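You operate a simulated robot arm through the tools that you are given. There is no shell and no other tool. Be economical: measure what you need, move in short steps, check, and stop when the job is done.

You are at the controls of a simulated two-armed robot. One attempt, no reset.

JOB
Fetch the box marked "550 g" from the top of the long rack and set it in the brown box. Put the one-dot spring on the top of the long rack away on the top of the teal bench. Put the box marked "650 g" from the top of the long rack on the blue panel and the box that says "1000 g" on the load bench top. Do these in any order. Set down upright: box.

The check looks at the end state, three seconds after you hand in, the way a careful person would. Anything else that was tipped, shoved, dropped, spilled or broken makes it a failure.

ROBOT AND FRAMES
Two 7-joint arms with fingered hands on one trunk, on a base that drives. Base frame: it is fixed to the floor where the robot stands at the start and does not move with it; the origin is under the middle of the robot, x ahead of it, y to its left, z up. Lengths are in mm, angles in rad, forces in N, time in s.
The left shoulder is at the start at [70, 169, 1293], the right one opposite. With the tool pointing down near the work surface each hand reaches from about 260 to 680 mm from the robot's upright axis, wherever it stands, measured 20 degrees to its own side. Places, roughly: blue panel [500, 2500, 1000]; charger box, controller box, converter box, relay  [500, 2000, 1000]; load bench top [2300, -1200, 900]; top of the teal bench [14800, 3100, 900]. Payload 3.4 kg a hand.
Tool frame (each hand has its own): the origin (TCP) lies between the finger pads and is the grasp point; the fingertips stand 23 mm ahead of it; z points along the fingers, y is the line along which they close. The gripper opens to 116 mm. The gripper's body begins 65 mm behind the TCP. The gripper is a hand of 4 fingers: y runs from the thumb to the fingers, the wrist lies at [0, 0, -211] in the tool frame, and closing takes about 1.5 s.
Orientation is that of the tool frame in the base frame, as a unit quaternion [w, x, y, z]. With the fingers straight down and closing along the base's y, the tool's x points along the base's -x, its y along +y and its z along -z.

CONTROLS
- The arms move only by the tool send_rows. It takes "left_increments", "right_increments" or both (then of equal length, played together; a hand with none holds still); each is a list of rows, each a list of 7 numbers: the shift along the tool's x, y, z in units of 20 mm (1.0 is 20 mm), then the turn, a rotation vector about the tool's x, y, z in units of 4 degrees (1.0 is 4 degrees), then the opening, from 0 (shut) to 1 (fully open). In form: [[x, y, z, ax, ay, az, hand], ...]. A call has 1 to 12 rows; each row shifts and turns the commanded pose from where the row before left it, along the tool's axes as they then stand. A call with a number of a shift or a turn outside -1 to 1 is refused whole. A row lasts 0.2 s, in which the tool goes at most 50 mm and 0.15 rad; a call with a longer step from one row to the next is refused whole, and so is a gripper value outside its range. A pose out of reach is approached as far as the arm can. The call stops where the force on the tool passes 40 N (or 10 N more than at its start, if that is more) or the arm is blocked; 0.2 s more then pass. The fingers move at their own pace (about 153 mm/s each) and stop on an object; they squeeze with about 25 N. The grip force told is the motor's: it shows also when the fingers shut on nothing. Time passes only in rows, and 0.2 s behind the last, so rows that do not move let the fingers close. It gives the time, the measured TCP pose, the force on the tool (base axes), the opening and the grip force at its end, in the units of the frame above (readings bear some noise), with the torque about the TCP (base axes, N m) and any sound that the robot's microphone picked up, and new pictures: "pictures" is both (left out), scene, wrist or none (wrist: the cameras of the hands that moved).
- Cameras (640 x 400 px; columns grow to the right, rows downward): "scene" is now at [135.2, 14.5, 1523.6]; the picture's right is [0.17, -0.98, 0.00], its down [-0.56, -0.10, -0.82] and it looks along [0.81, 0.14, -0.57] (base axes); focal length 214 px, centre (320, 200). "left" rides on the left gripper at [-69, 1, -90] in its tool frame; the picture's right is [-0.01, -1.00, 0.00], its down [0.79, -0.01, -0.61] and it looks along [0.61, -0.01, 0.79] (tool axes); focal length 251 px, centre (320, 200). "right" rides on the right gripper at [69, 1, -90] in its tool frame; the picture's right is [-0.01, 1.00, 0.00], its down [-0.79, -0.01, -0.61] and it looks along [-0.61, -0.01, 0.79] (tool axes); focal length 251 px, centre (320, 200). There is no depth. A picture from a camera that has moved, and an enlarged one, comes with that camera's place and axes in the base frame and with its lens.
- lift_body(by): slides the trunk up (or, below 0, down) by that many mm; the arms and the scene camera ride with it, the base frame stays. It gives what a move gives, with no picture.
- roll_base(legs): drives the robot by 1 to 6 legs, each [ahead, left, turn to the left] in mm, mm and rad, along the robot's own axes; the way and the turn of a leg run together, so that a leg with both is an arc; at most 1500 mm and 3.142 rad a leg. The arms and the cameras ride along, it lands a little off, and it stops where it bumps. It gives what a move gives, and a new picture of the scene camera.
- grasp_type(shape, hand): the hand has 4 fingers and takes this shape, open, in about a second: jaw (thumb against the fingers, like two jaws); tri (thumb and two fingers); tip (a fingertip pinch); poke (one finger out to press); point (the index stretched); flat (the hand flat); cup (the hand cupped); fist (a fist). The gripper value then closes the fingers along that shape, each until it touches; the sizes above hold for jaw. It gives what a move gives, with no picture.
- aim_head(pan, tilt): turns the head with the scene camera to pan (to the left, within 1.501 rad either way) and tilt (down, from -0.506 to 1.204), counted from straight ahead of the robot. It gives what a move gives, and a new picture of the scene camera.
- close_up(camera, box): a new picture of the part [left, top, right, bottom] of that camera's present view, enlarged. It takes no simulated time.
- sign_off(): hands the job in; it is judged then, once.

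Work in short steps. Places have to be worked out from the pictures, the camera data and where the tool is seen: move nearer, look again, correct. Check each grasp and each placing, and mend what went wrong. You have 165 turns and 260 pictures in all, those below and enlarged ones among them. Open the grippers and draw the arms clear of the work before you hand the job in, unless the task says otherwise.

The tools are called after ">>>" as name(argument=value, ...) on one line, values as JSON. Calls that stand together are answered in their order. send_rows: Moves the arms, as the interface text tells. Its arguments: {"type":"object","properties":{"left_increments":{"type":"array"},"right_increments":{"type":"array"},"pictures":{"type":"string","enum":["both","scene","wrist","none"]}},"required":[]} The other tools are called the same way: lift_body (by) slides the trunk up or down; grasp_type (shape, hand) gives the hand a shape; roll_base (legs) drives the base; aim_head (pan, tilt) turns the head that bears the scene camera; close_up (camera, box) takes an enlarged picture of a part of a camera's view; sign_off () hands the job in.

At the start:

```text
t: 0.0
left_tcp_pos: [542.8, 168.8, 1281.1]
left_tcp_rot: [-0.001, -0.001, 1.0, 0.001]
left_wrist_force: [-0.8, 0.9, 0.9]
left_moment: [0.0, -0.01, 0.01]
left_gripper_width: 115.8
left_finger_force: 0.2
left_shape: jaw
right_tcp_pos: [540.5, -206.1, 1333.6]
right_tcp_rot: [0.0, 0.0, 1.0, -0.001]
right_wrist_force: [-0.1, 1.2, -1.0]
right_moment: [0.02, -0.02, -0.02]
right_gripper_width: 115.7
right_finger_force: 0.1
right_shape: jaw
trunk travel left (down, up): [-800.0, 140.0]
robot x, y, heading: [2.1, 5.3, 0.007]
head pan, tilt: [0.175, 0.609]
```

scene: 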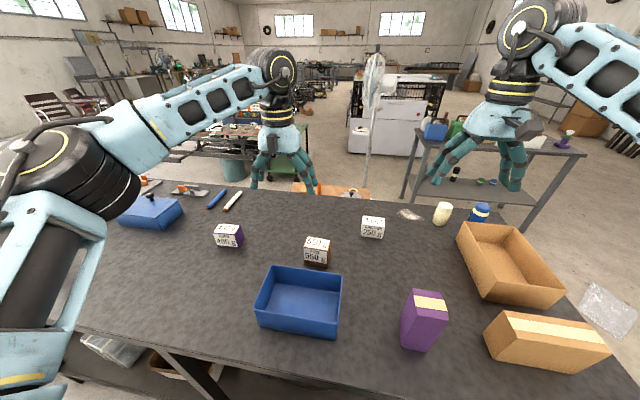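
right: 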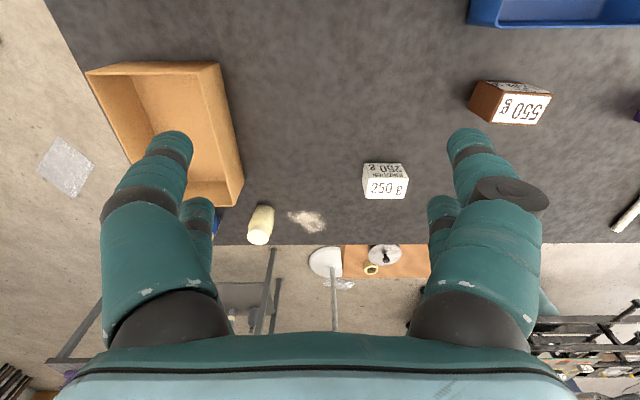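
left: 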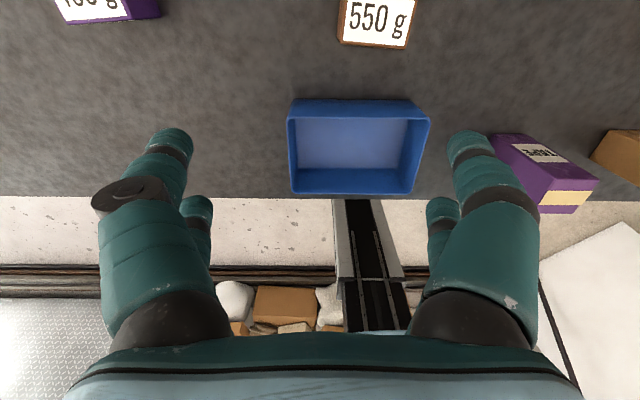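

I start by enlarging the current scene to read the labels on the boxes.

>>> close_up(camera="scene", box=[180, 180, 420, 330])

>>> close_up(camera="scene", box=[360, 100, 640, 275])

>>> aim_head(pan=1.3, tilt=0.5)

>>> aim_head(pan=-0.8, tilt=0.5)

```text
2.67 times, centred on (300, 255) of scene
camera zoom: at [135.2, 14.5, 1523.6], right [0.17, -0.98, 0.0], down [-0.56, -0.1, -0.82], along [0.81, 0.14, -0.57], focal length 572 px, centre (373, 53)
```

zoom: 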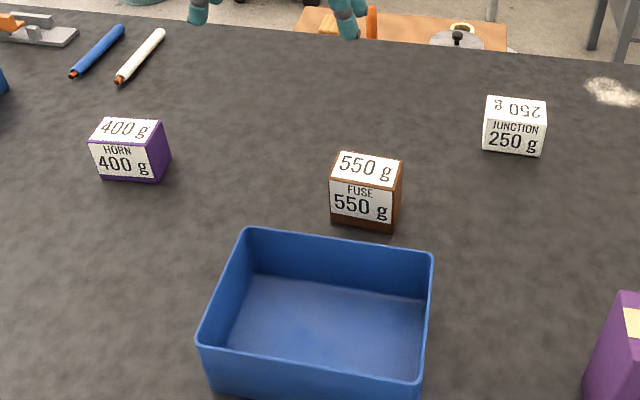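

```text
2.29 times, centred on (500, 188) of scene
camera zoom: at [135.2, 14.5, 1523.6], right [0.17, -0.98, 0.0], down [-0.56, -0.1, -0.82], along [0.81, 0.14, -0.57], focal length 490 px, centre (-91, 229)
```

zoom: 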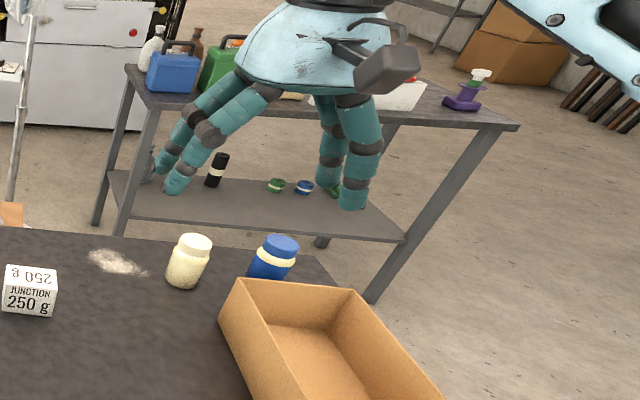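

```text
t: 1.4
left_tcp_pos: [542.7, 169.2, 1282.7]
left_tcp_rot: [0.0, 0.0, 1.0, 0.0]
left_wrist_force: [-0.1, 0.1, 0.5]
left_moment: [0.02, -0.02, -0.02]
left_gripper_width: 116.1
left_finger_force: 0.1
left_shape: jaw
right_tcp_pos: [541.1, -206.0, 1335.0]
right_tcp_rot: [0.0, 0.0, 1.0, 0.0]
right_wrist_force: [-0.3, 0.0, 0.6]
right_moment: [0.01, 0.02, 0.01]
right_gripper_width: 116.0
right_finger_force: 0.1
right_shape: jaw
trunk travel left (down, up): [-800.0, 140.0]
robot x, y, heading: [-2.5, -1.8, -0.001]
head pan, tilt: [1.3, 0.499]
camera scene: at [72.8, 86.9, 1533.5], right [0.96, -0.27, 0.0], down [-0.13, -0.46, -0.88], along [0.24, 0.85, -0.48], focal length 214 px, centre (320, 200)
```

scene: 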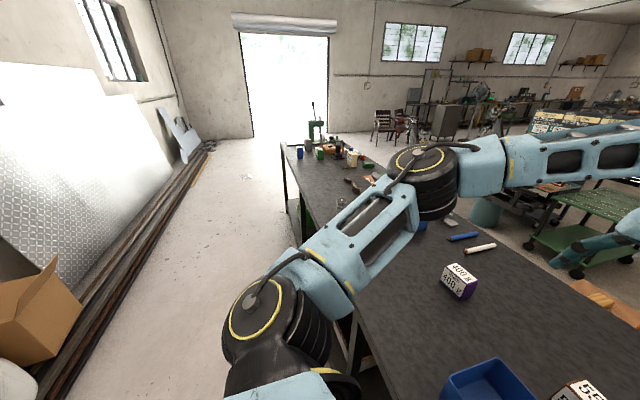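

```text
t: 3.4
left_tcp_pos: [542.1, 170.3, 1283.5]
left_tcp_rot: [0.001, 0.0, 1.0, 0.0]
left_wrist_force: [0.8, 0.3, 0.0]
left_moment: [-0.01, 0.0, 0.02]
left_gripper_width: 115.7
left_finger_force: 0.1
left_shape: jaw
right_tcp_pos: [540.0, -205.8, 1333.0]
right_tcp_rot: [0.001, 0.001, 1.0, 0.0]
right_wrist_force: [-0.2, -0.3, 0.0]
right_moment: [0.01, 0.01, 0.02]
right_gripper_width: 115.8
right_finger_force: 0.1
right_shape: jaw
trunk travel left (down, up): [-800.0, 140.0]
robot x, y, heading: [0.4, -3.0, -0.002]
head pan, tilt: [-0.799, 0.499]
camera scene: at [111.9, -66.0, 1533.5], right [-0.72, -0.7, 0.0], down [-0.33, 0.34, -0.88], along [0.61, -0.63, -0.48], focal length 214 px, centre (320, 200)
```

scene: 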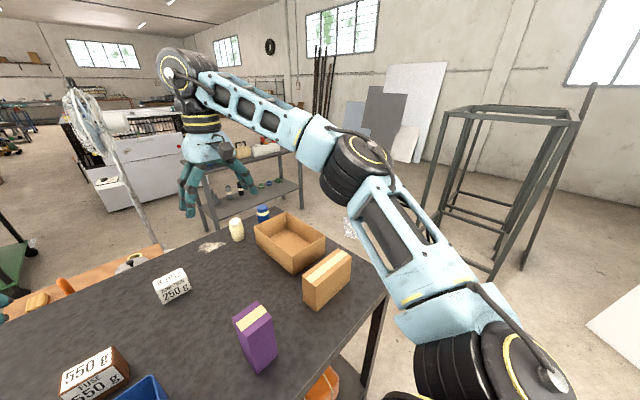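

The 550 g box is judged near (605, 104); the open cardboard box is near (676, -493). I shift left 250 mm so the right hand can take the 550 g box, and look at it again.

>>> aim_head(pan=-0.1, tilt=0.75)

>>> roll_base(legs=[[0, 260, 0]])

```text
t: 4.4
left_tcp_pos: [542.7, 169.2, 1282.9]
left_tcp_rot: [0.0, -0.001, 1.0, 0.0]
left_wrist_force: [0.9, -0.1, 0.2]
left_moment: [-0.02, 0.02, 0.0]
left_gripper_width: 115.8
left_finger_force: 0.0
left_shape: jaw
right_tcp_pos: [541.5, -205.9, 1334.2]
right_tcp_rot: [0.001, 0.0, 1.0, 0.0]
right_wrist_force: [0.2, 0.7, 0.3]
right_moment: [0.03, 0.01, -0.03]
right_gripper_width: 116.0
right_finger_force: 0.1
right_shape: jaw
trunk travel left (down, up): [-800.0, 140.0]
robot x, y, heading: [-1.4, 0.1, 0.0]
head pan, tilt: [-0.099, 0.75]
camera scene: at [130.9, -9.1, 1511.6], right [-0.1, -0.99, 0.0], down [-0.68, 0.07, -0.73], along [0.73, -0.07, -0.68], focal length 214 px, centre (320, 200)
```

scene: 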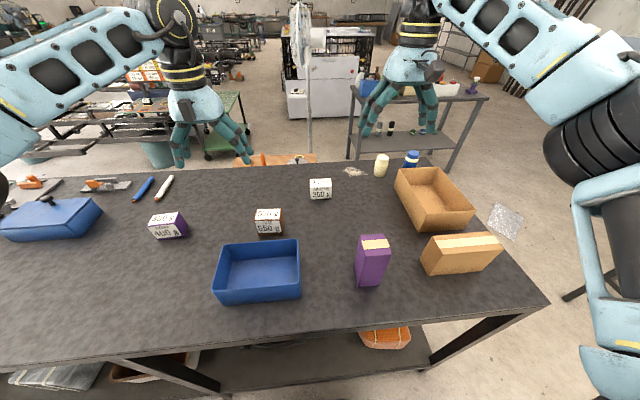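

```text
t: 6.3
left_tcp_pos: [543.2, 426.7, 1284.0]
left_tcp_rot: [0.0, -0.002, 1.0, 0.001]
left_wrist_force: [-0.2, -0.5, 1.3]
left_moment: [0.03, 0.0, -0.04]
left_gripper_width: 116.1
left_finger_force: 0.1
left_shape: jaw
right_tcp_pos: [540.5, 49.5, 1332.7]
right_tcp_rot: [0.0, -0.001, 1.0, 0.001]
right_wrist_force: [0.1, -0.9, -0.6]
right_moment: [0.03, -0.02, 0.02]
right_gripper_width: 115.9
right_finger_force: 0.1
right_shape: jaw
trunk travel left (down, up): [-800.0, 140.0]
robot x, y, heading: [-1.2, 259.5, 0.001]
head pan, tilt: [-0.099, 0.75]
camera scene: at [130.7, 246.4, 1511.5], right [-0.1, -1.0, 0.0], down [-0.68, 0.07, -0.73], along [0.73, -0.07, -0.68], focal length 214 px, centre (320, 200)
```

scene: 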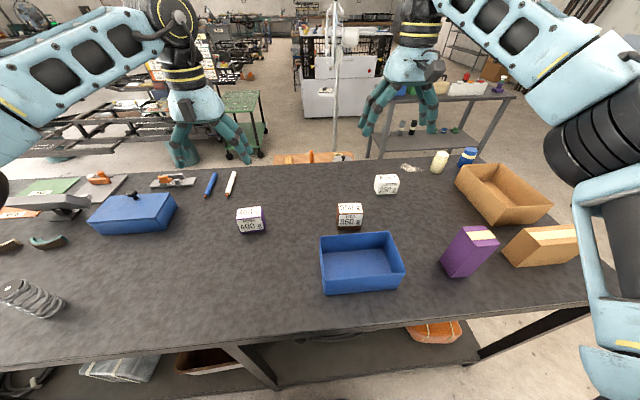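

I zoom on the 550 g box for an exact fix, on the spring, and on the brownish thing on the lower shelf, which could be confused with the brown box.

>>> close_up(camera="scene", box=[230, 170, 420, 290])

>>> close_up(camera="scene", box=[0, 160, 240, 390])

>>> close_up(camera="scene", box=[420, 140, 600, 280])

```text
3.33 times, centred on (325, 230) of scene
camera zoom: at [130.7, 246.4, 1511.5], right [-0.1, -1.0, 0.0], down [-0.68, 0.07, -0.73], along [0.73, -0.07, -0.68], focal length 715 px, centre (303, 100)
```

zoom: 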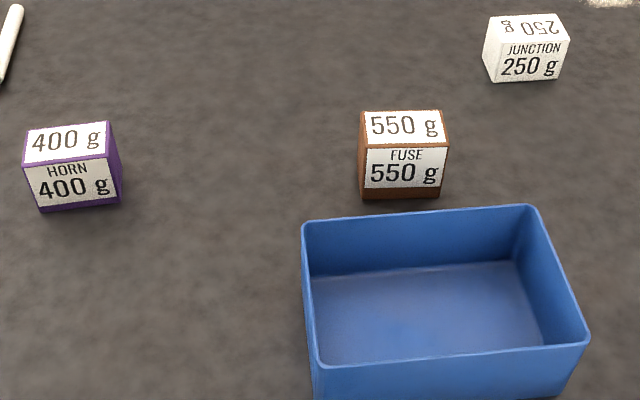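

```text
1.74 times, centred on (120, 275) of scene
camera zoom: at [130.7, 246.4, 1511.5], right [-0.1, -1.0, 0.0], down [-0.68, 0.07, -0.73], along [0.73, -0.07, -0.68], focal length 373 px, centre (668, 70)
```

zoom: 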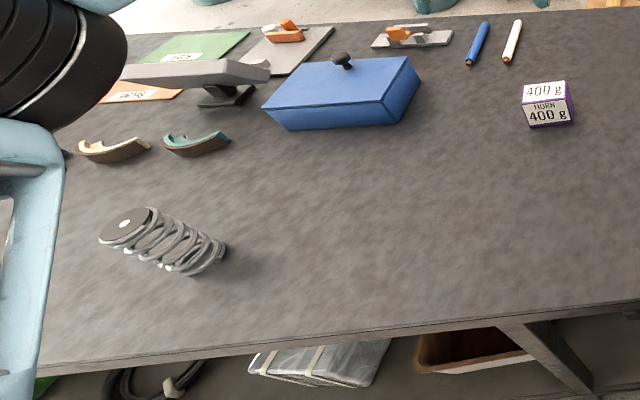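

```text
2.86 times, centred on (510, 210) of scene
camera zoom: at [130.7, 246.4, 1511.5], right [-0.1, -1.0, 0.0], down [-0.68, 0.07, -0.73], along [0.73, -0.07, -0.68], focal length 613 px, centre (-223, 171)
```

zoom: 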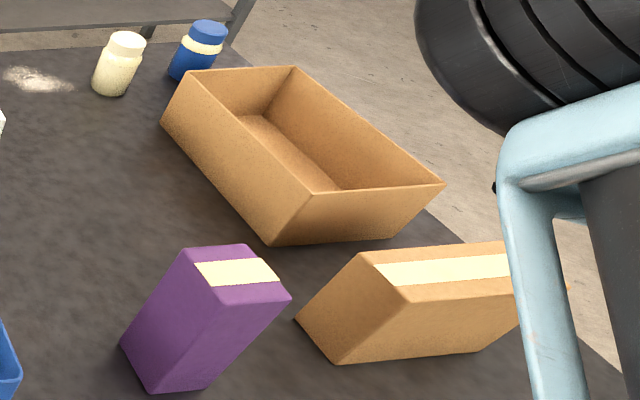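

A brown open box also sits on the lower shelf, so "the brown box" is ambiguous. I look down at it more closely.

>>> close_up(camera="scene", box=[60, 330, 280, 400])

>>> roll_base(legs=[[-600, 0, 0]])

```text
2.91 times, centred on (170, 365) of scene
camera zoom: at [130.7, 246.4, 1511.5], right [-0.1, -1.0, 0.0], down [-0.68, 0.07, -0.73], along [0.73, -0.07, -0.68], focal length 624 px, centre (756, -280)
```

zoom: 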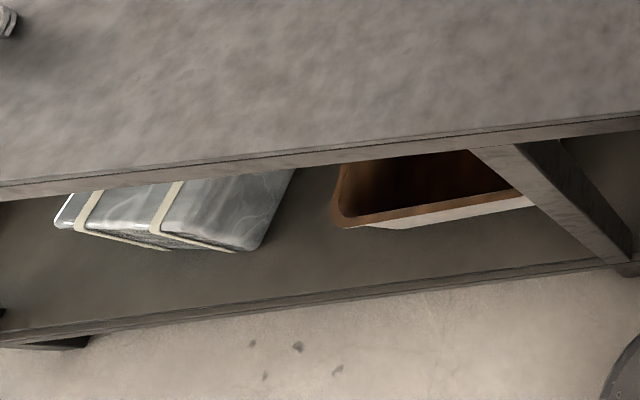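

```text
t: 9.7
left_tcp_pos: [-56.8, 427.5, 1282.9]
left_tcp_rot: [-0.001, -0.002, 1.0, 0.0]
left_wrist_force: [0.7, 0.2, -0.4]
left_moment: [-0.04, 0.03, 0.0]
left_gripper_width: 115.6
left_finger_force: 0.0
left_shape: jaw
right_tcp_pos: [-55.2, 52.6, 1333.4]
right_tcp_rot: [-0.001, -0.001, 1.0, 0.0]
right_wrist_force: [0.5, 0.1, 0.8]
right_moment: [0.02, 0.0, 0.01]
right_gripper_width: 115.9
right_finger_force: 0.1
right_shape: jaw
trunk travel left (down, up): [-800.0, 140.0]
robot x, y, heading: [-599.7, 256.1, 0.006]
head pan, tilt: [-0.099, 0.75]
camera scene: at [-466.5, 247.6, 1511.4], right [-0.1, -1.0, 0.0], down [-0.68, 0.07, -0.73], along [0.73, -0.07, -0.68], focal length 214 px, centre (320, 200)
```

scene: 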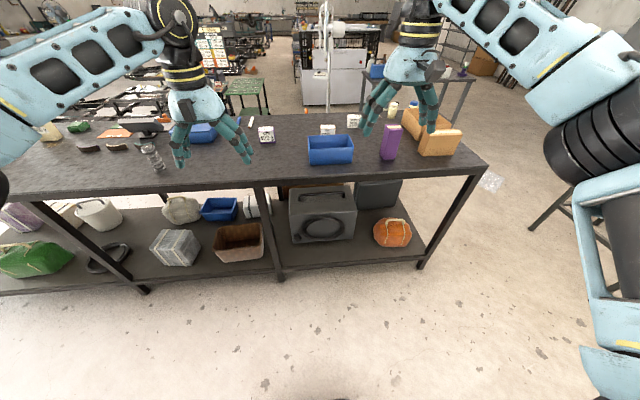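

Zoom in on the lower shelf to judge the candidates.

>>> close_up(camera="scene", box=[140, 170, 320, 282])

>>> close_up(camera="scene", box=[300, 90, 480, 202])

```text
3.56 times, centred on (230, 226) of scene
camera zoom: at [-466.5, 247.6, 1511.4], right [-0.1, -1.0, 0.0], down [-0.68, 0.07, -0.73], along [0.73, -0.07, -0.68], focal length 763 px, centre (640, 108)
```

zoom: 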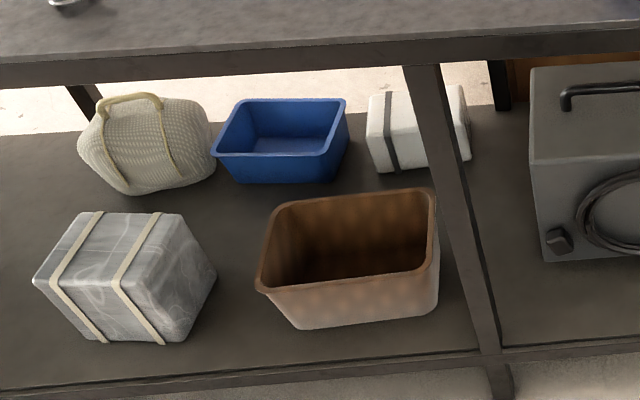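

```text
3.56 times, centred on (390, 146) of scene
camera zoom: at [-466.5, 247.6, 1511.4], right [-0.1, -1.0, 0.0], down [-0.68, 0.07, -0.73], along [0.73, -0.07, -0.68], focal length 763 px, centre (71, 392)
```

zoom: 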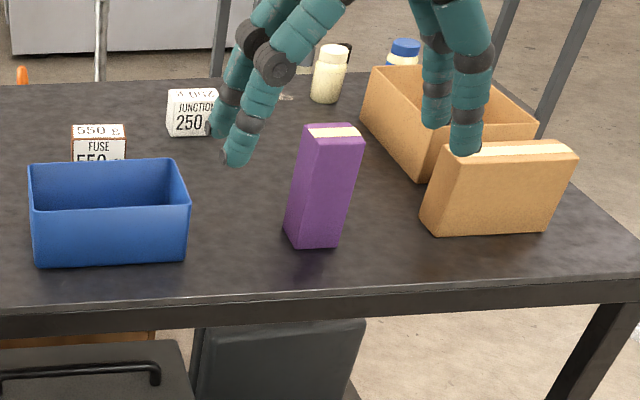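

The top cardboard box pairs with the blue one as containers on the work top, so I take it as "the brown box". I judge the 550 g box as centre (601, 103), about 80 wide, 50 deep, 77 tall, yawed about -0.12 rad. I drive back in.

>>> roll_base(legs=[[600, 0, 0]])

>>> send_rows(right_increments=[[-1, 1, 0.5, 0, 0, 0.86, 1], [-1, 0.65, 1, 0, 0, 0.86, 1], [-1, 1, 1, 0, 0, 0, 1], [0, 0, 1, 0, 0, 0, 1], [0, 0, 1, 0, 0, 0, 1], [0, 0, 1, 0, 0, 0, 1], [0, 0, 1, 0, 0, 0, 1]], pictures="both")

```text
t: 13.1
left_tcp_pos: [544.8, 435.0, 1284.5]
left_tcp_rot: [0.001, -0.006, 1.0, 0.0]
left_wrist_force: [0.4, 0.1, 0.1]
left_moment: [-0.03, -0.03, 0.01]
left_gripper_width: 115.8
left_finger_force: 0.0
left_shape: jaw
right_tcp_pos: [545.9, 60.4, 1334.6]
right_tcp_rot: [0.001, -0.006, 1.0, 0.0]
right_wrist_force: [0.2, -0.1, 0.3]
right_moment: [-0.01, -0.02, 0.0]
right_gripper_width: 116.1
right_finger_force: 0.0
right_shape: jaw
trunk travel left (down, up): [-800.0, 140.0]
robot x, y, heading: [6.0, 258.5, 0.012]
head pan, tilt: [-0.099, 0.75]
camera scene: at [134.2, 252.9, 1511.7], right [-0.09, -1.0, 0.0], down [-0.68, 0.06, -0.73], along [0.73, -0.06, -0.68], focal length 214 px, centre (320, 200)
```

scene: 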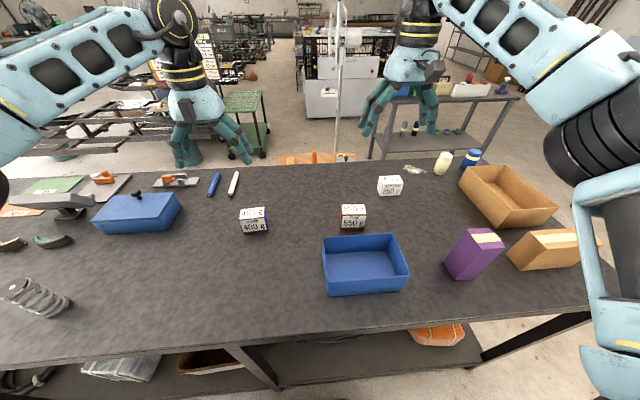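

```text
t: 14.7
left_tcp_pos: [545.6, 436.1, 1282.1]
left_tcp_rot: [0.001, -0.006, 1.0, 0.0]
left_wrist_force: [0.2, -0.1, 1.2]
left_moment: [-0.01, 0.0, -0.03]
left_gripper_width: 116.0
left_finger_force: 0.0
left_shape: jaw
right_tcp_pos: [610.7, 110.4, 1203.9]
right_tcp_rot: [0.0, 0.055, 0.999, -0.001]
right_wrist_force: [-0.1, 0.7, -0.4]
right_moment: [-0.02, 0.01, 0.02]
right_gripper_width: 115.8
right_finger_force: 0.1
right_shape: jaw
trunk travel left (down, up): [-800.0, 140.0]
robot x, y, heading: [7.0, 262.6, 0.012]
head pan, tilt: [-0.099, 0.75]
camera scene: at [136.1, 252.4, 1511.5], right [-0.09, -1.0, 0.0], down [-0.68, 0.06, -0.73], along [0.73, -0.06, -0.68], focal length 214 px, centre (320, 200)
camera right: at [542.1, 119.0, 1292.8], right [0.12, 0.99, 0.0], down [0.79, -0.09, 0.61], along [0.6, -0.07, -0.8], focal length 251 px, centre (320, 200)
```

scene: 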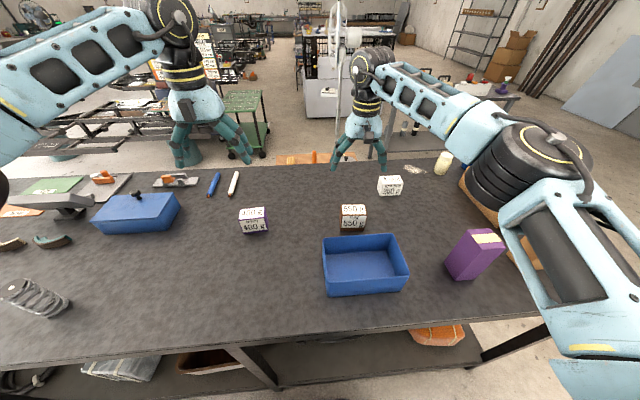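
right: 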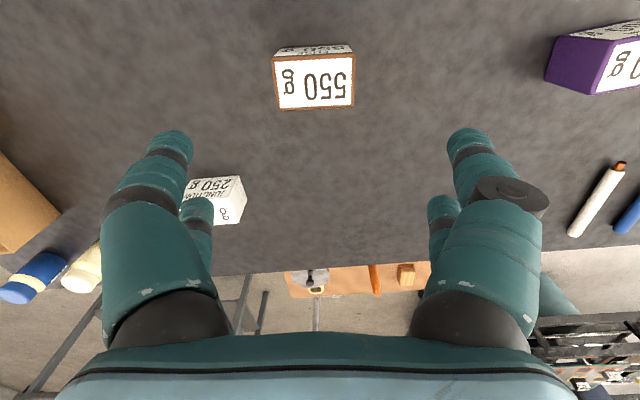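

The wrist view puts the 550 g box centre at about (597, 106). I correct by -13, -5 mm and go down to z≈988.

>>> send_rows(right_increments=[[0.6, -0.33, 1, 0, 0, 0, 1], [0, 0, 1, 0, 0, 0, 1], [0, 0, 1, 0, 0, 0, 1], [0, 0, 1, 0, 0, 0, 1], [0, 0, 1, 0, 0, 0, 1], [0, 0, 1, 0, 0, 0, 1], [0, 0, 1, 0, 0, 0, 1], [0, 0, 1, 0, 0, 0, 1], [0, 0, 1, 0, 0, 0, 1], [0, 0, 1, 0, 0, 0, 1], [0, 0, 0.8, 0, 0, 0, 1]], pictures="both")

```text
t: 17.1
left_tcp_pos: [543.7, 437.1, 1283.9]
left_tcp_rot: [0.001, -0.006, 1.0, -0.001]
left_wrist_force: [-0.4, 0.2, 0.0]
left_moment: [-0.03, -0.03, 0.01]
left_gripper_width: 115.8
left_finger_force: 0.0
left_shape: jaw
right_tcp_pos: [596.7, 105.9, 991.1]
right_tcp_rot: [0.003, 0.055, 0.998, 0.0]
right_wrist_force: [5.4, -1.4, 15.7]
right_moment: [0.05, 0.22, 0.05]
right_gripper_width: 115.7
right_finger_force: 0.0
right_shape: jaw
trunk travel left (down, up): [-800.0, 140.0]
robot x, y, heading: [2.9, 261.5, 0.017]
head pan, tilt: [-0.099, 0.75]
camera scene: at [132.7, 253.7, 1512.3], right [-0.09, -1.0, 0.0], down [-0.68, 0.06, -0.73], along [0.73, -0.07, -0.68], focal length 214 px, centre (320, 200)
camera right: at [527.8, 115.1, 1079.5], right [0.12, 0.99, 0.0], down [0.79, -0.09, 0.61], along [0.61, -0.07, -0.79], focal length 251 px, centre (320, 200)
```

scene: 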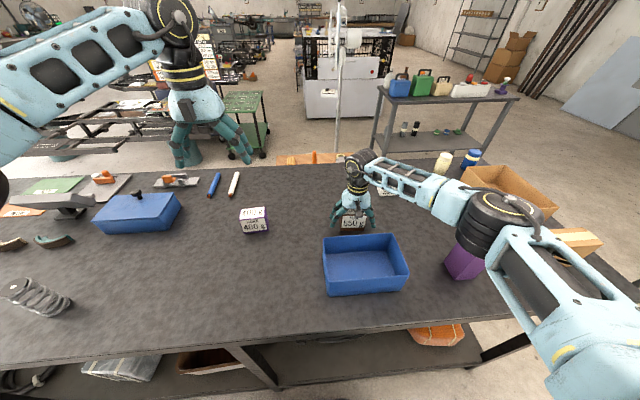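
right: 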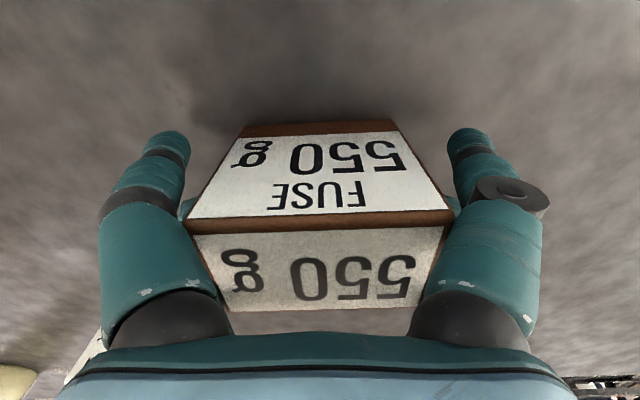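

There is a 15 N push upward, so something touches lightly; I back off 8 mm and close.

>>> send_rows(right_increments=[[0, 0, -0.4, 0, 0, 0, 1], [0, 0, 0, 0, 0, 0, 0], [0, 0, 0, 0, 0, 0, 0], [0, 0, 0, 0, 0, 0, 0], [0, 0, 0, 0, 0, 0, 0], [0, 0, 0, 0, 0, 0, 0], [0, 0, 0, 0, 0, 0, 0], [0, 0, 0, 0, 0, 0, 0]], pictures="none")

>>> send_rows(right_increments=[[0, 0, -1, 0, 0, 0, 0], [0, 0, -1, 0, 0, 0, 0], [0, 0, -1, 0, 0, 0, 0], [0, 0, -1, 0, 0, 0, 0], [0, 0, -1, 0, 0, 0, 0], [0, 0, -1, 0, 0, 0, 0], [0, 0, -1, 0, 0, 0, 0], [0, 0, -1, 0, 0, 0, 0], [0, 0, -1, 0, 0, 0, 0], [0, 0, -1, 0, 0, 0, 0], [0, 0, -1, 0, 0, 0, 0]], pictures="both")

```text
t: 18.9
left_tcp_pos: [547.2, 435.7, 1282.9]
left_tcp_rot: [-0.001, -0.007, 1.0, 0.0]
left_wrist_force: [0.4, -0.7, 0.3]
left_moment: [-0.02, 0.0, 0.0]
left_gripper_width: 115.9
left_finger_force: 0.0
left_shape: jaw
right_tcp_pos: [598.0, 104.9, 995.4]
right_tcp_rot: [-0.001, 0.054, 0.999, 0.0]
right_wrist_force: [0.4, -0.7, -5.6]
right_moment: [0.0, 0.01, -0.02]
right_gripper_width: 74.4
right_finger_force: 24.8
right_shape: jaw
trunk travel left (down, up): [-800.0, 140.0]
robot x, y, heading: [5.1, 260.4, 0.009]
head pan, tilt: [-0.099, 0.75]
```

```text
t: 21.3
left_tcp_pos: [546.1, 435.1, 1282.9]
left_tcp_rot: [0.0, -0.006, 1.0, 0.0]
left_wrist_force: [-0.4, 0.9, 0.3]
left_moment: [0.01, 0.01, -0.01]
left_gripper_width: 115.8
left_finger_force: 0.0
left_shape: jaw
right_tcp_pos: [599.4, 104.7, 1216.1]
right_tcp_rot: [-0.001, 0.055, 0.999, 0.0]
right_wrist_force: [0.2, 0.4, -4.8]
right_moment: [0.02, 0.02, 0.02]
right_gripper_width: 74.0
right_finger_force: 25.4
right_shape: jaw
trunk travel left (down, up): [-800.0, 140.0]
robot x, y, heading: [2.7, 264.8, 0.01]
head pan, tilt: [-0.099, 0.75]
camera scene: at [136.4, 253.1, 1511.4], right [-0.09, -1.0, 0.0], down [-0.68, 0.06, -0.73], along [0.73, -0.06, -0.68], focal length 214 px, centre (320, 200)
camera right: at [530.7, 114.3, 1305.7], right [0.12, 0.99, 0.0], down [0.79, -0.09, 0.61], along [0.6, -0.07, -0.8], focal length 251 px, centre (320, 200)
```

scene: 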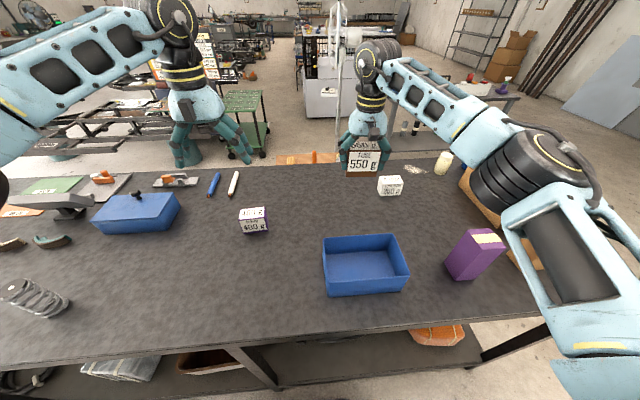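
right: 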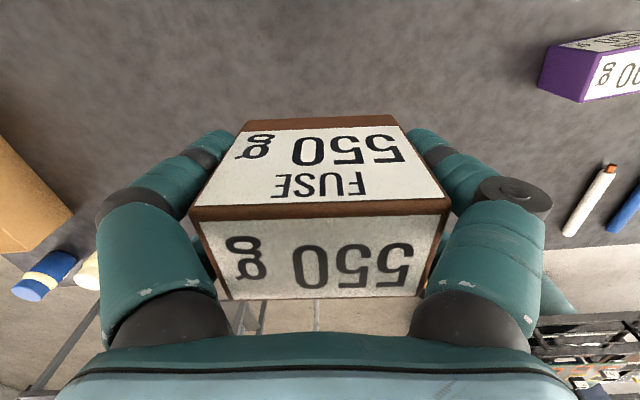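

The 550 g box is held (74 mm, upright). I drive right 600 mm toward the brown box.

>>> roll_base(legs=[[0, -600, 0]])

>>> aim_head(pan=-0.35, tilt=0.85)

>>> close_up(camera="right", box=[0, 0, 640, 400])

```text
t: 24.7
left_tcp_pos: [553.3, -161.9, 1282.3]
left_tcp_rot: [0.0, -0.005, 1.0, 0.0]
left_wrist_force: [-0.1, 0.4, -0.2]
left_moment: [-0.03, 0.0, -0.02]
left_gripper_width: 115.9
left_finger_force: 0.1
left_shape: jaw
right_tcp_pos: [606.8, -493.6, 1216.1]
right_tcp_rot: [-0.001, 0.054, 0.999, 0.001]
right_wrist_force: [-0.1, 0.5, -5.1]
right_moment: [-0.01, 0.03, 0.01]
right_gripper_width: 74.1
right_finger_force: 25.0
right_shape: jaw
trunk travel left (down, up): [-800.0, 140.0]
robot x, y, heading: [12.2, -340.9, 0.012]
head pan, tilt: [-0.099, 0.75]
camera scene: at [143.6, -345.4, 1511.4], right [-0.09, -1.0, 0.0], down [-0.68, 0.06, -0.73], along [0.73, -0.06, -0.68], focal length 214 px, centre (320, 200)
```

scene: 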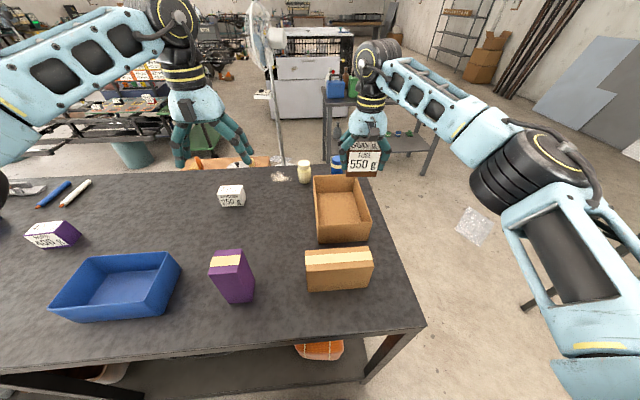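

```text
t: 25.4
left_tcp_pos: [552.8, -164.0, 1281.8]
left_tcp_rot: [0.001, -0.006, 1.0, 0.0]
left_wrist_force: [-0.1, 1.0, -0.6]
left_moment: [0.01, -0.01, 0.01]
left_gripper_width: 115.8
left_finger_force: 0.1
left_shape: jaw
right_tcp_pos: [605.9, -494.9, 1215.7]
right_tcp_rot: [-0.001, 0.054, 0.999, 0.0]
right_wrist_force: [0.4, 0.3, -4.5]
right_moment: [-0.01, -0.01, -0.02]
right_gripper_width: 74.3
right_finger_force: 25.0
right_shape: jaw
trunk travel left (down, up): [-800.0, 140.0]
robot x, y, heading: [12.4, -341.3, 0.012]
head pan, tilt: [-0.351, 0.85]
camera scene: at [134.7, -366.0, 1503.4], right [-0.33, -0.94, 0.0], down [-0.71, 0.25, -0.66], along [0.62, -0.22, -0.75], focal length 214 px, centre (320, 200)
```

scene: 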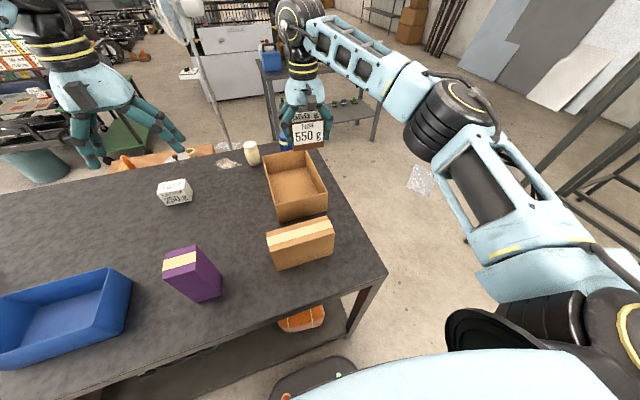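

```text
1.00 times, centred on (320, 200) of right
camera zoom: at [537.8, -485.8, 1305.0], right [0.12, 0.99, 0.0], down [0.79, -0.09, 0.61], along [0.6, -0.07, -0.8], focal length 251 px, centre (320, 200)
```

zoom: 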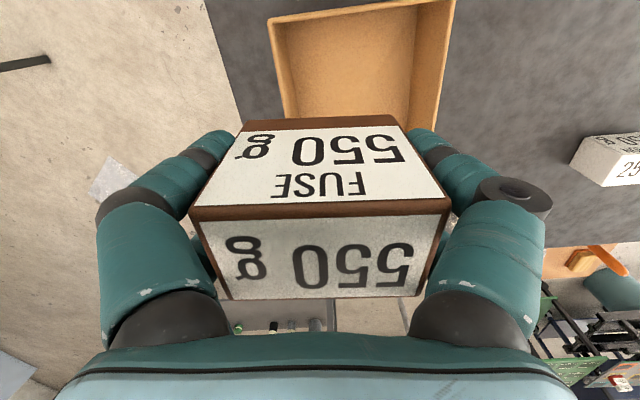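

The brown box spans about x 540–765, y −535…−375 (rim z≈1040), long axis along x. I turn the hand 84° so its closing line lies along the long side, keeping the fingers clear of the walls.

>>> send_rows(right_increments=[[0, 0, 0, 0, 0, 1, 0], [0, 0, 0, 0, 0, 1, 0], [0, 0, 0, 0, 0, 1, 0], [0, 0, 0, 0, 0, 1, 0], [0, 0, 0, 0, 0, 1, 0], [0, 0, 0, 0, 0, 1, 0], [0, 0, 0, 0, 0, 1, 0], [0, 0, 0, 0, 0, 1, 0], [0, 0, 0, 0, 0, 1, 0], [0, 0, 0, 0, 0, 1, 0], [0, 0, 0, 0, 0, 1, 0], [0, 0, 0, 0, 0, 1, 0]], pictures="none")

>>> send_rows(right_increments=[[0, 0, 0, 0, 0, 1, 0], [0, 0, 0, 0, 0, 1, 0], [0, 0, 0, 0, 0, 1, 0], [0, 0, 0, 0, 0, 1, 0], [0, 0, 0, 0, 0, 1, 0], [0, 0, 0, 0, 0, 1, 0], [0, 0, 0, 0, 0, 1, 0], [0, 0, 0, 0, 0, 1, 0], [0, 0, 0, 0, 0, 0.9, 0], [0, 0, 0, 0, 0, 0, 0]], pictures="both")

```text
t: 28.0
left_tcp_pos: [552.5, -164.2, 1281.7]
left_tcp_rot: [-0.001, -0.006, 1.0, 0.0]
left_wrist_force: [0.4, -0.5, 0.3]
left_moment: [-0.01, 0.0, -0.02]
left_gripper_width: 116.1
left_finger_force: 0.0
left_shape: jaw
right_tcp_pos: [613.4, -500.8, 1212.7]
right_tcp_rot: [-0.002, 0.447, 0.894, 0.0]
right_wrist_force: [1.0, 0.4, -6.5]
right_moment: [0.05, -0.01, -0.01]
right_gripper_width: 74.2
right_finger_force: 25.0
right_shape: jaw
right hand out of reach, approached as far as the arm can: row 12
trunk travel left (down, up): [-800.0, 140.0]
robot x, y, heading: [11.9, -337.0, 0.006]
head pan, tilt: [-0.351, 0.85]
```

```text
t: 30.2
left_tcp_pos: [552.4, -163.1, 1283.1]
left_tcp_rot: [0.0, -0.006, 1.0, 0.0]
left_wrist_force: [0.4, -0.4, 0.4]
left_moment: [0.01, 0.02, 0.01]
left_gripper_width: 115.7
left_finger_force: 0.0
left_shape: jaw
right_tcp_pos: [643.5, -524.7, 1207.7]
right_tcp_rot: [-0.001, 0.599, 0.801, 0.0]
right_wrist_force: [1.1, 0.3, -5.0]
right_moment: [0.0, 0.01, 0.0]
right_gripper_width: 74.2
right_finger_force: 24.7
right_shape: jaw
right hand out of reach, approached as far as the arm can: row 1, 2, 3, 4, 5, 6, 7, 8, 9
trunk travel left (down, up): [-800.0, 140.0]
robot x, y, heading: [10.0, -338.1, 0.014]
head pan, tilt: [-0.351, 0.85]
camera scene: at [134.8, -365.4, 1503.4], right [-0.33, -0.94, 0.0], down [-0.71, 0.25, -0.66], along [0.62, -0.22, -0.75], focal length 214 px, centre (320, 200)
camera right: at [624.5, -457.2, 1298.5], right [0.96, 0.27, 0.0], down [0.22, -0.77, 0.6], along [0.16, -0.58, -0.8], focal length 251 px, centre (320, 200)
```

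scene: 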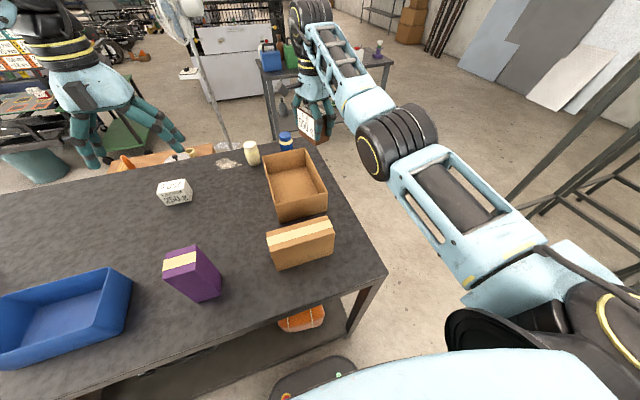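
right: 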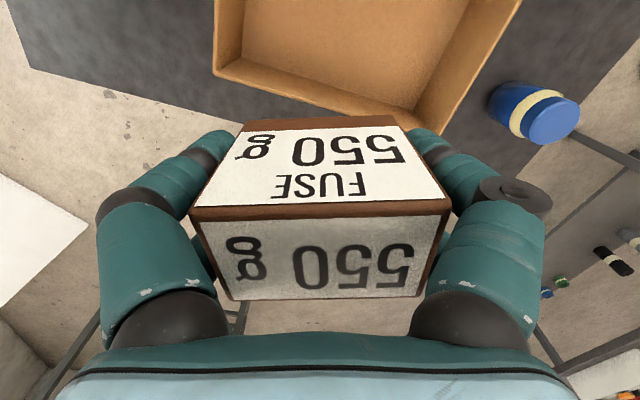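

The wrist limit is at about -74°. I turn back to about -66° and shift the hand over the middle of the brown box (652, -455).

>>> send_rows(right_increments=[[0, 0, 0, 0, 0, -1, 0], [0, 0, 0, 0, 0, -1, 0], [0, 0, 0, 0, 0, -1, 0], [0, 0, 0, 0, 0, -1, 0], [0, 0, 0, 0, 0, -1, 0], [0, 0, 0, 0, 0, -1, 0], [0.9, 0.9, 0, 0, 0, 0, 0], [0, 1, 0, 0, 0, 0, 0], [0, 1, 0, 0, 0, 0, 0], [0, 0, 0, 0, 0, 0, 0]], pictures="both")

```text
t: 32.4
left_tcp_pos: [551.3, -162.6, 1281.7]
left_tcp_rot: [0.0, -0.006, 1.0, 0.001]
left_wrist_force: [-0.3, -0.1, 0.0]
left_moment: [-0.02, -0.01, 0.0]
left_gripper_width: 115.9
left_finger_force: 0.1
left_shape: jaw
right_tcp_pos: [645.3, -494.4, 1207.0]
right_tcp_rot: [-0.002, 0.42, 0.907, -0.001]
right_wrist_force: [0.5, -0.1, -5.0]
right_moment: [-0.02, 0.02, 0.0]
right_gripper_width: 74.0
right_finger_force: 24.9
right_shape: jaw
right hand out of reach, approached as far as the arm can: row 8, 9
trunk travel left (down, up): [-800.0, 140.0]
robot x, y, heading: [10.9, -338.9, 0.009]
head pan, tilt: [-0.351, 0.85]
camera scene: at [134.6, -364.8, 1503.4], right [-0.33, -0.94, 0.0], down [-0.71, 0.25, -0.66], along [0.62, -0.22, -0.75], focal length 214 px, centre (320, 200)
camera right: at [600.6, -440.1, 1295.9], right [0.77, 0.64, 0.0], down [0.51, -0.61, 0.6], along [0.39, -0.47, -0.8], focal length 251 px, centre (320, 200)
```

scene: 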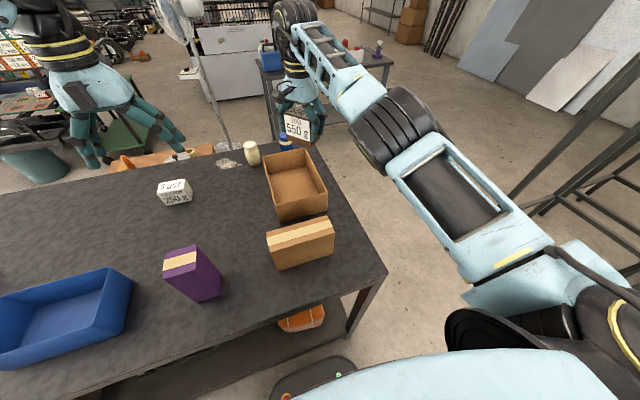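
right: 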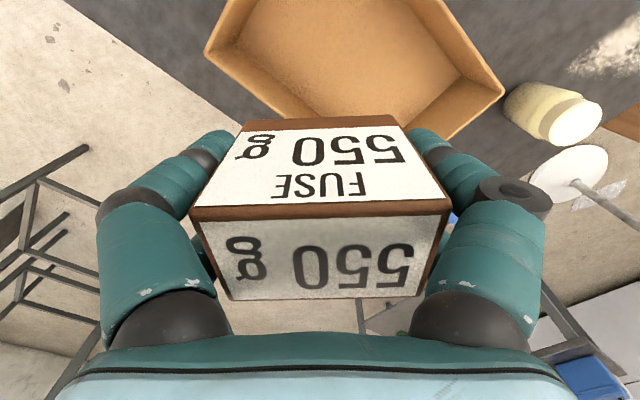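

Reach limits the turn. I draw the hand in a bit and bring the base 50 mm nearer instead.

>>> send_rows(right_increments=[[0, -1, 0, 0, 0, 0, 0], [0, -1, 0, 0, 0, 0, 0], [0, -0.5, 0, 0, 0, 0, 0], [0, 0, 0, 0, 0, 0, 0]], pictures="none")

>>> roll_base(legs=[[50, 20, 0]])

>>> close_up(camera="right", box=[0, 0, 640, 400])

```text
t: 33.4
left_tcp_pos: [553.4, -162.7, 1281.9]
left_tcp_rot: [-0.001, -0.005, 1.0, 0.0]
left_wrist_force: [-0.3, 0.6, 0.2]
left_moment: [0.03, 0.01, 0.02]
left_gripper_width: 115.9
left_finger_force: 0.0
left_shape: jaw
right_tcp_pos: [607.1, -527.1, 1205.0]
right_tcp_rot: [-0.001, 0.42, 0.907, 0.001]
right_wrist_force: [0.2, -0.2, -5.7]
right_moment: [-0.01, 0.0, 0.01]
right_gripper_width: 73.9
right_finger_force: 24.9
right_shape: jaw
trunk travel left (down, up): [-800.0, 140.0]
robot x, y, heading: [15.1, -343.1, 0.014]
head pan, tilt: [-0.351, 0.85]
```

```text
t: 34.3
left_tcp_pos: [568.0, -159.0, 1283.4]
left_tcp_rot: [0.001, -0.004, 1.0, 0.0]
left_wrist_force: [-0.3, 0.2, -0.1]
left_moment: [0.02, -0.01, -0.02]
left_gripper_width: 115.7
left_finger_force: 0.0
left_shape: jaw
right_tcp_pos: [619.8, -523.4, 1207.7]
right_tcp_rot: [-0.002, 0.424, 0.906, 0.002]
right_wrist_force: [0.0, 1.0, -5.6]
right_moment: [-0.01, 0.0, -0.02]
right_gripper_width: 73.7
right_finger_force: 25.3
right_shape: jaw
trunk travel left (down, up): [-800.0, 140.0]
robot x, y, heading: [26.1, -331.6, 0.005]
head pan, tilt: [-0.351, 0.85]
stopped in leg 1: the robot was blocked; the commanded pose is now the measured one
camera scene: at [148.1, -359.4, 1503.6], right [-0.34, -0.94, 0.0], down [-0.71, 0.26, -0.66], along [0.62, -0.22, -0.75], focal length 214 px, centre (320, 200)
```

scene: 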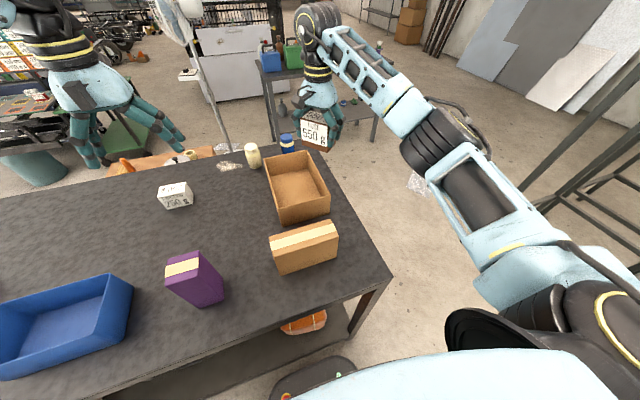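

```text
1.00 times, centred on (320, 200) of right
camera zoom: at [576.0, -469.2, 1296.4], right [0.77, 0.64, 0.0], down [0.51, -0.62, 0.6], along [0.38, -0.47, -0.8], focal length 251 px, centre (320, 200)
```

zoom: 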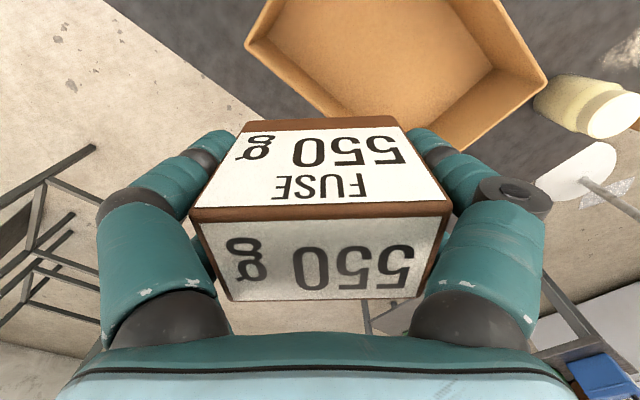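

The base is stopped by the rack at x≈26, so I cannot go nearer. Better plan: set the box down on a clear spot near (630, -290), regrasp it higher so the wide part of the hand stays above the brown box's rim (z≈1038), and place it unturned.

>>> roll_base(legs=[[-18, 200, 0]])

>>> send_rows(right_increments=[[0, 0, 0, 0, 0, -1, 0], [0, 0, 0, 0, 0, -1, 0], [0, 0, 0, 0, 0, -1, 0], [0, 0, 0, 0, 0, -1, 0], [0, 0, 0, 0, 0, -1, 0], [0, 0, 0, 0, 0, -1, 0], [0, 0, 0, 0, 0, -1, 0], [0, 0, 0, 0, 0, -1, 0], [0, 0, 0, 0, 0, -1, 0], [0, 0, 0, 0, 0, -1, 0], [0, 0, 0, 0, 0, -1, 0], [0, 0, 0, 0, 0, -1, 0]], pictures="both")

```text
t: 35.9
left_tcp_pos: [551.0, 35.4, 1283.5]
left_tcp_rot: [0.0, -0.004, 1.0, 0.001]
left_wrist_force: [0.8, -0.4, 0.8]
left_moment: [0.01, 0.0, -0.01]
left_gripper_width: 115.9
left_finger_force: 0.0
left_shape: jaw
right_tcp_pos: [602.8, -327.6, 1205.7]
right_tcp_rot: [-0.002, 0.423, 0.906, 0.001]
right_wrist_force: [-0.5, -0.9, -5.5]
right_moment: [0.03, -0.02, 0.01]
right_gripper_width: 73.9
right_finger_force: 24.8
right_shape: jaw
trunk travel left (down, up): [-800.0, 140.0]
robot x, y, heading: [9.1, -134.6, 0.004]
head pan, tilt: [-0.351, 0.85]
camera scene: at [131.6, -164.3, 1503.3], right [-0.34, -0.94, 0.0], down [-0.71, 0.26, -0.66], along [0.62, -0.22, -0.75], focal length 214 px, centre (320, 200)
```

scene: 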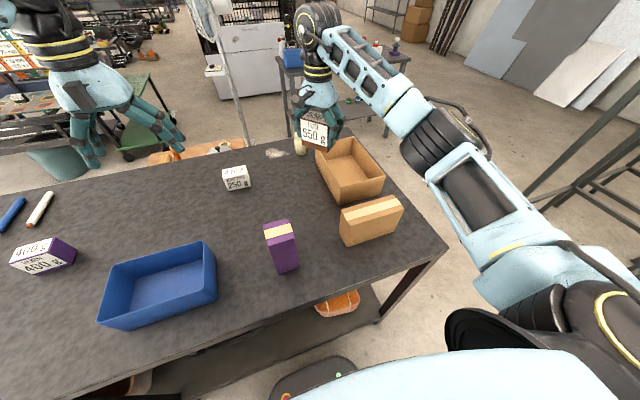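

```text
t: 38.5
left_tcp_pos: [551.3, 37.1, 1282.7]
left_tcp_rot: [0.0, -0.003, 1.0, 0.0]
left_wrist_force: [-0.3, 0.5, -0.5]
left_moment: [-0.03, -0.02, -0.04]
left_gripper_width: 115.7
left_finger_force: 0.1
left_shape: jaw
right_tcp_pos: [601.2, -324.1, 1207.1]
right_tcp_rot: [-0.002, 0.017, 1.0, 0.002]
right_wrist_force: [-0.6, -0.8, -4.3]
right_moment: [-0.03, -0.01, 0.01]
right_gripper_width: 73.6
right_finger_force: 24.9
right_shape: jaw
trunk travel left (down, up): [-800.0, 140.0]
robot x, y, heading: [8.9, -132.9, 0.004]
head pan, tilt: [-0.351, 0.85]
camera scene: at [131.0, -160.3, 1503.4], right [-0.34, -0.94, 0.0], down [-0.71, 0.25, -0.66], along [0.62, -0.22, -0.75], focal length 214 px, centre (320, 200)
camera right: at [533.4, -320.3, 1296.4], right [0.04, 1.0, 0.0], down [0.8, -0.04, 0.6], along [0.6, -0.03, -0.8], focal length 251 px, centre (320, 200)
```

scene: 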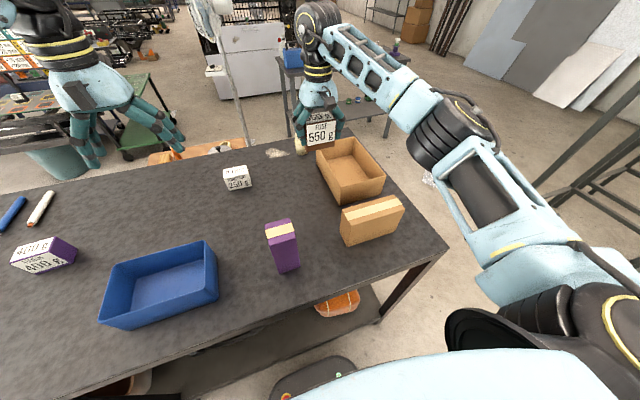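
right: 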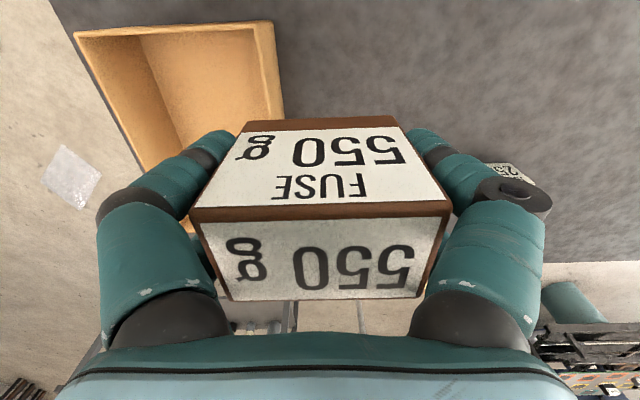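

I move 70 mm left and lower to set the box on the free table spot.

>>> send_rows(right_increments=[[0, 1, 0.6, 0, 0, 0, 0], [0, 1, 1, 0, 0, 0, 0], [0, 1, 1, 0, 0, 0, 0], [0, 0.5, 1, 0, 0, 0, 0], [0, 0, 1, 0, 0, 0, 0], [0, 0, 1, 0, 0, 0, 0], [0, 0, 1, 0, 0, 0, 0], [0, 0, 1, 0, 0, 0, 0], [0, 0, 1, 0, 0, 0, 0], [0, 0, 1, 0, 0, 0, 0], [0, 0, 0.7, 0, 0, 0, 0]], pictures="none")

>>> send_rows(right_increments=[[0, 0, 0.15, 0, 0, 0, 0], [0, 0, 0.1, 0, 0, 0, 0], [0, 0, 0, 0, 0, 0, 0.85], [0, 0, 0, 0, 0, 0, 0.85], [0, 0, 0, 0, 0, 0, 0.85], [0, 0, 0, 0, 0, 0, 0.85]], pictures="both")

```text
t: 40.9
left_tcp_pos: [550.3, 38.2, 1281.9]
left_tcp_rot: [-0.001, -0.004, 1.0, -0.001]
left_wrist_force: [1.2, -0.2, 0.4]
left_moment: [0.0, 0.0, -0.02]
left_gripper_width: 115.7
left_finger_force: 0.0
left_shape: jaw
right_tcp_pos: [602.7, -254.7, 1001.8]
right_tcp_rot: [-0.002, 0.018, 1.0, 0.001]
right_wrist_force: [-0.3, -0.7, -5.2]
right_moment: [0.01, 0.02, 0.03]
right_gripper_width: 73.5
right_finger_force: 24.6
right_shape: jaw
trunk travel left (down, up): [-800.0, 140.0]
robot x, y, heading: [7.6, -134.2, 0.006]
head pan, tilt: [-0.351, 0.85]
```

```text
t: 42.3
left_tcp_pos: [549.9, 39.1, 1282.9]
left_tcp_rot: [0.001, -0.003, 1.0, 0.0]
left_wrist_force: [-1.2, 0.6, 0.0]
left_moment: [-0.03, 0.01, -0.01]
left_gripper_width: 115.8
left_finger_force: 0.0
left_shape: jaw
right_tcp_pos: [602.9, -253.8, 997.0]
right_tcp_rot: [-0.001, 0.019, 1.0, 0.002]
right_wrist_force: [-0.2, 0.2, 0.3]
right_moment: [0.02, 0.0, -0.02]
right_gripper_width: 98.4
right_finger_force: 0.0
right_shape: jaw
trunk travel left (down, up): [-800.0, 140.0]
robot x, y, heading: [7.7, -135.1, 0.002]
head pan, tilt: [-0.351, 0.85]
camera scene: at [129.9, -159.9, 1503.5], right [-0.34, -0.94, 0.0], down [-0.71, 0.25, -0.66], along [0.62, -0.22, -0.75], focal length 214 px, centre (320, 200)
camera right: at [534.6, -250.1, 1086.0], right [0.05, 1.0, 0.0], down [0.8, -0.04, 0.6], along [0.6, -0.03, -0.8], focal length 251 px, centre (320, 200)
```

scene: 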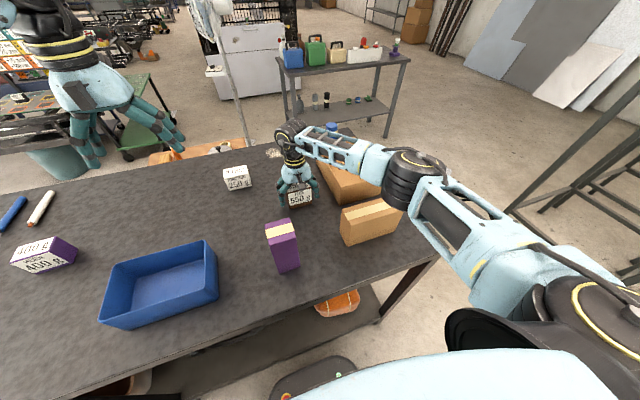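
right: 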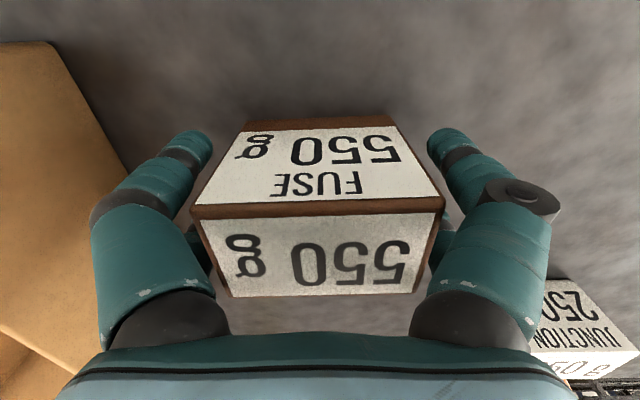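

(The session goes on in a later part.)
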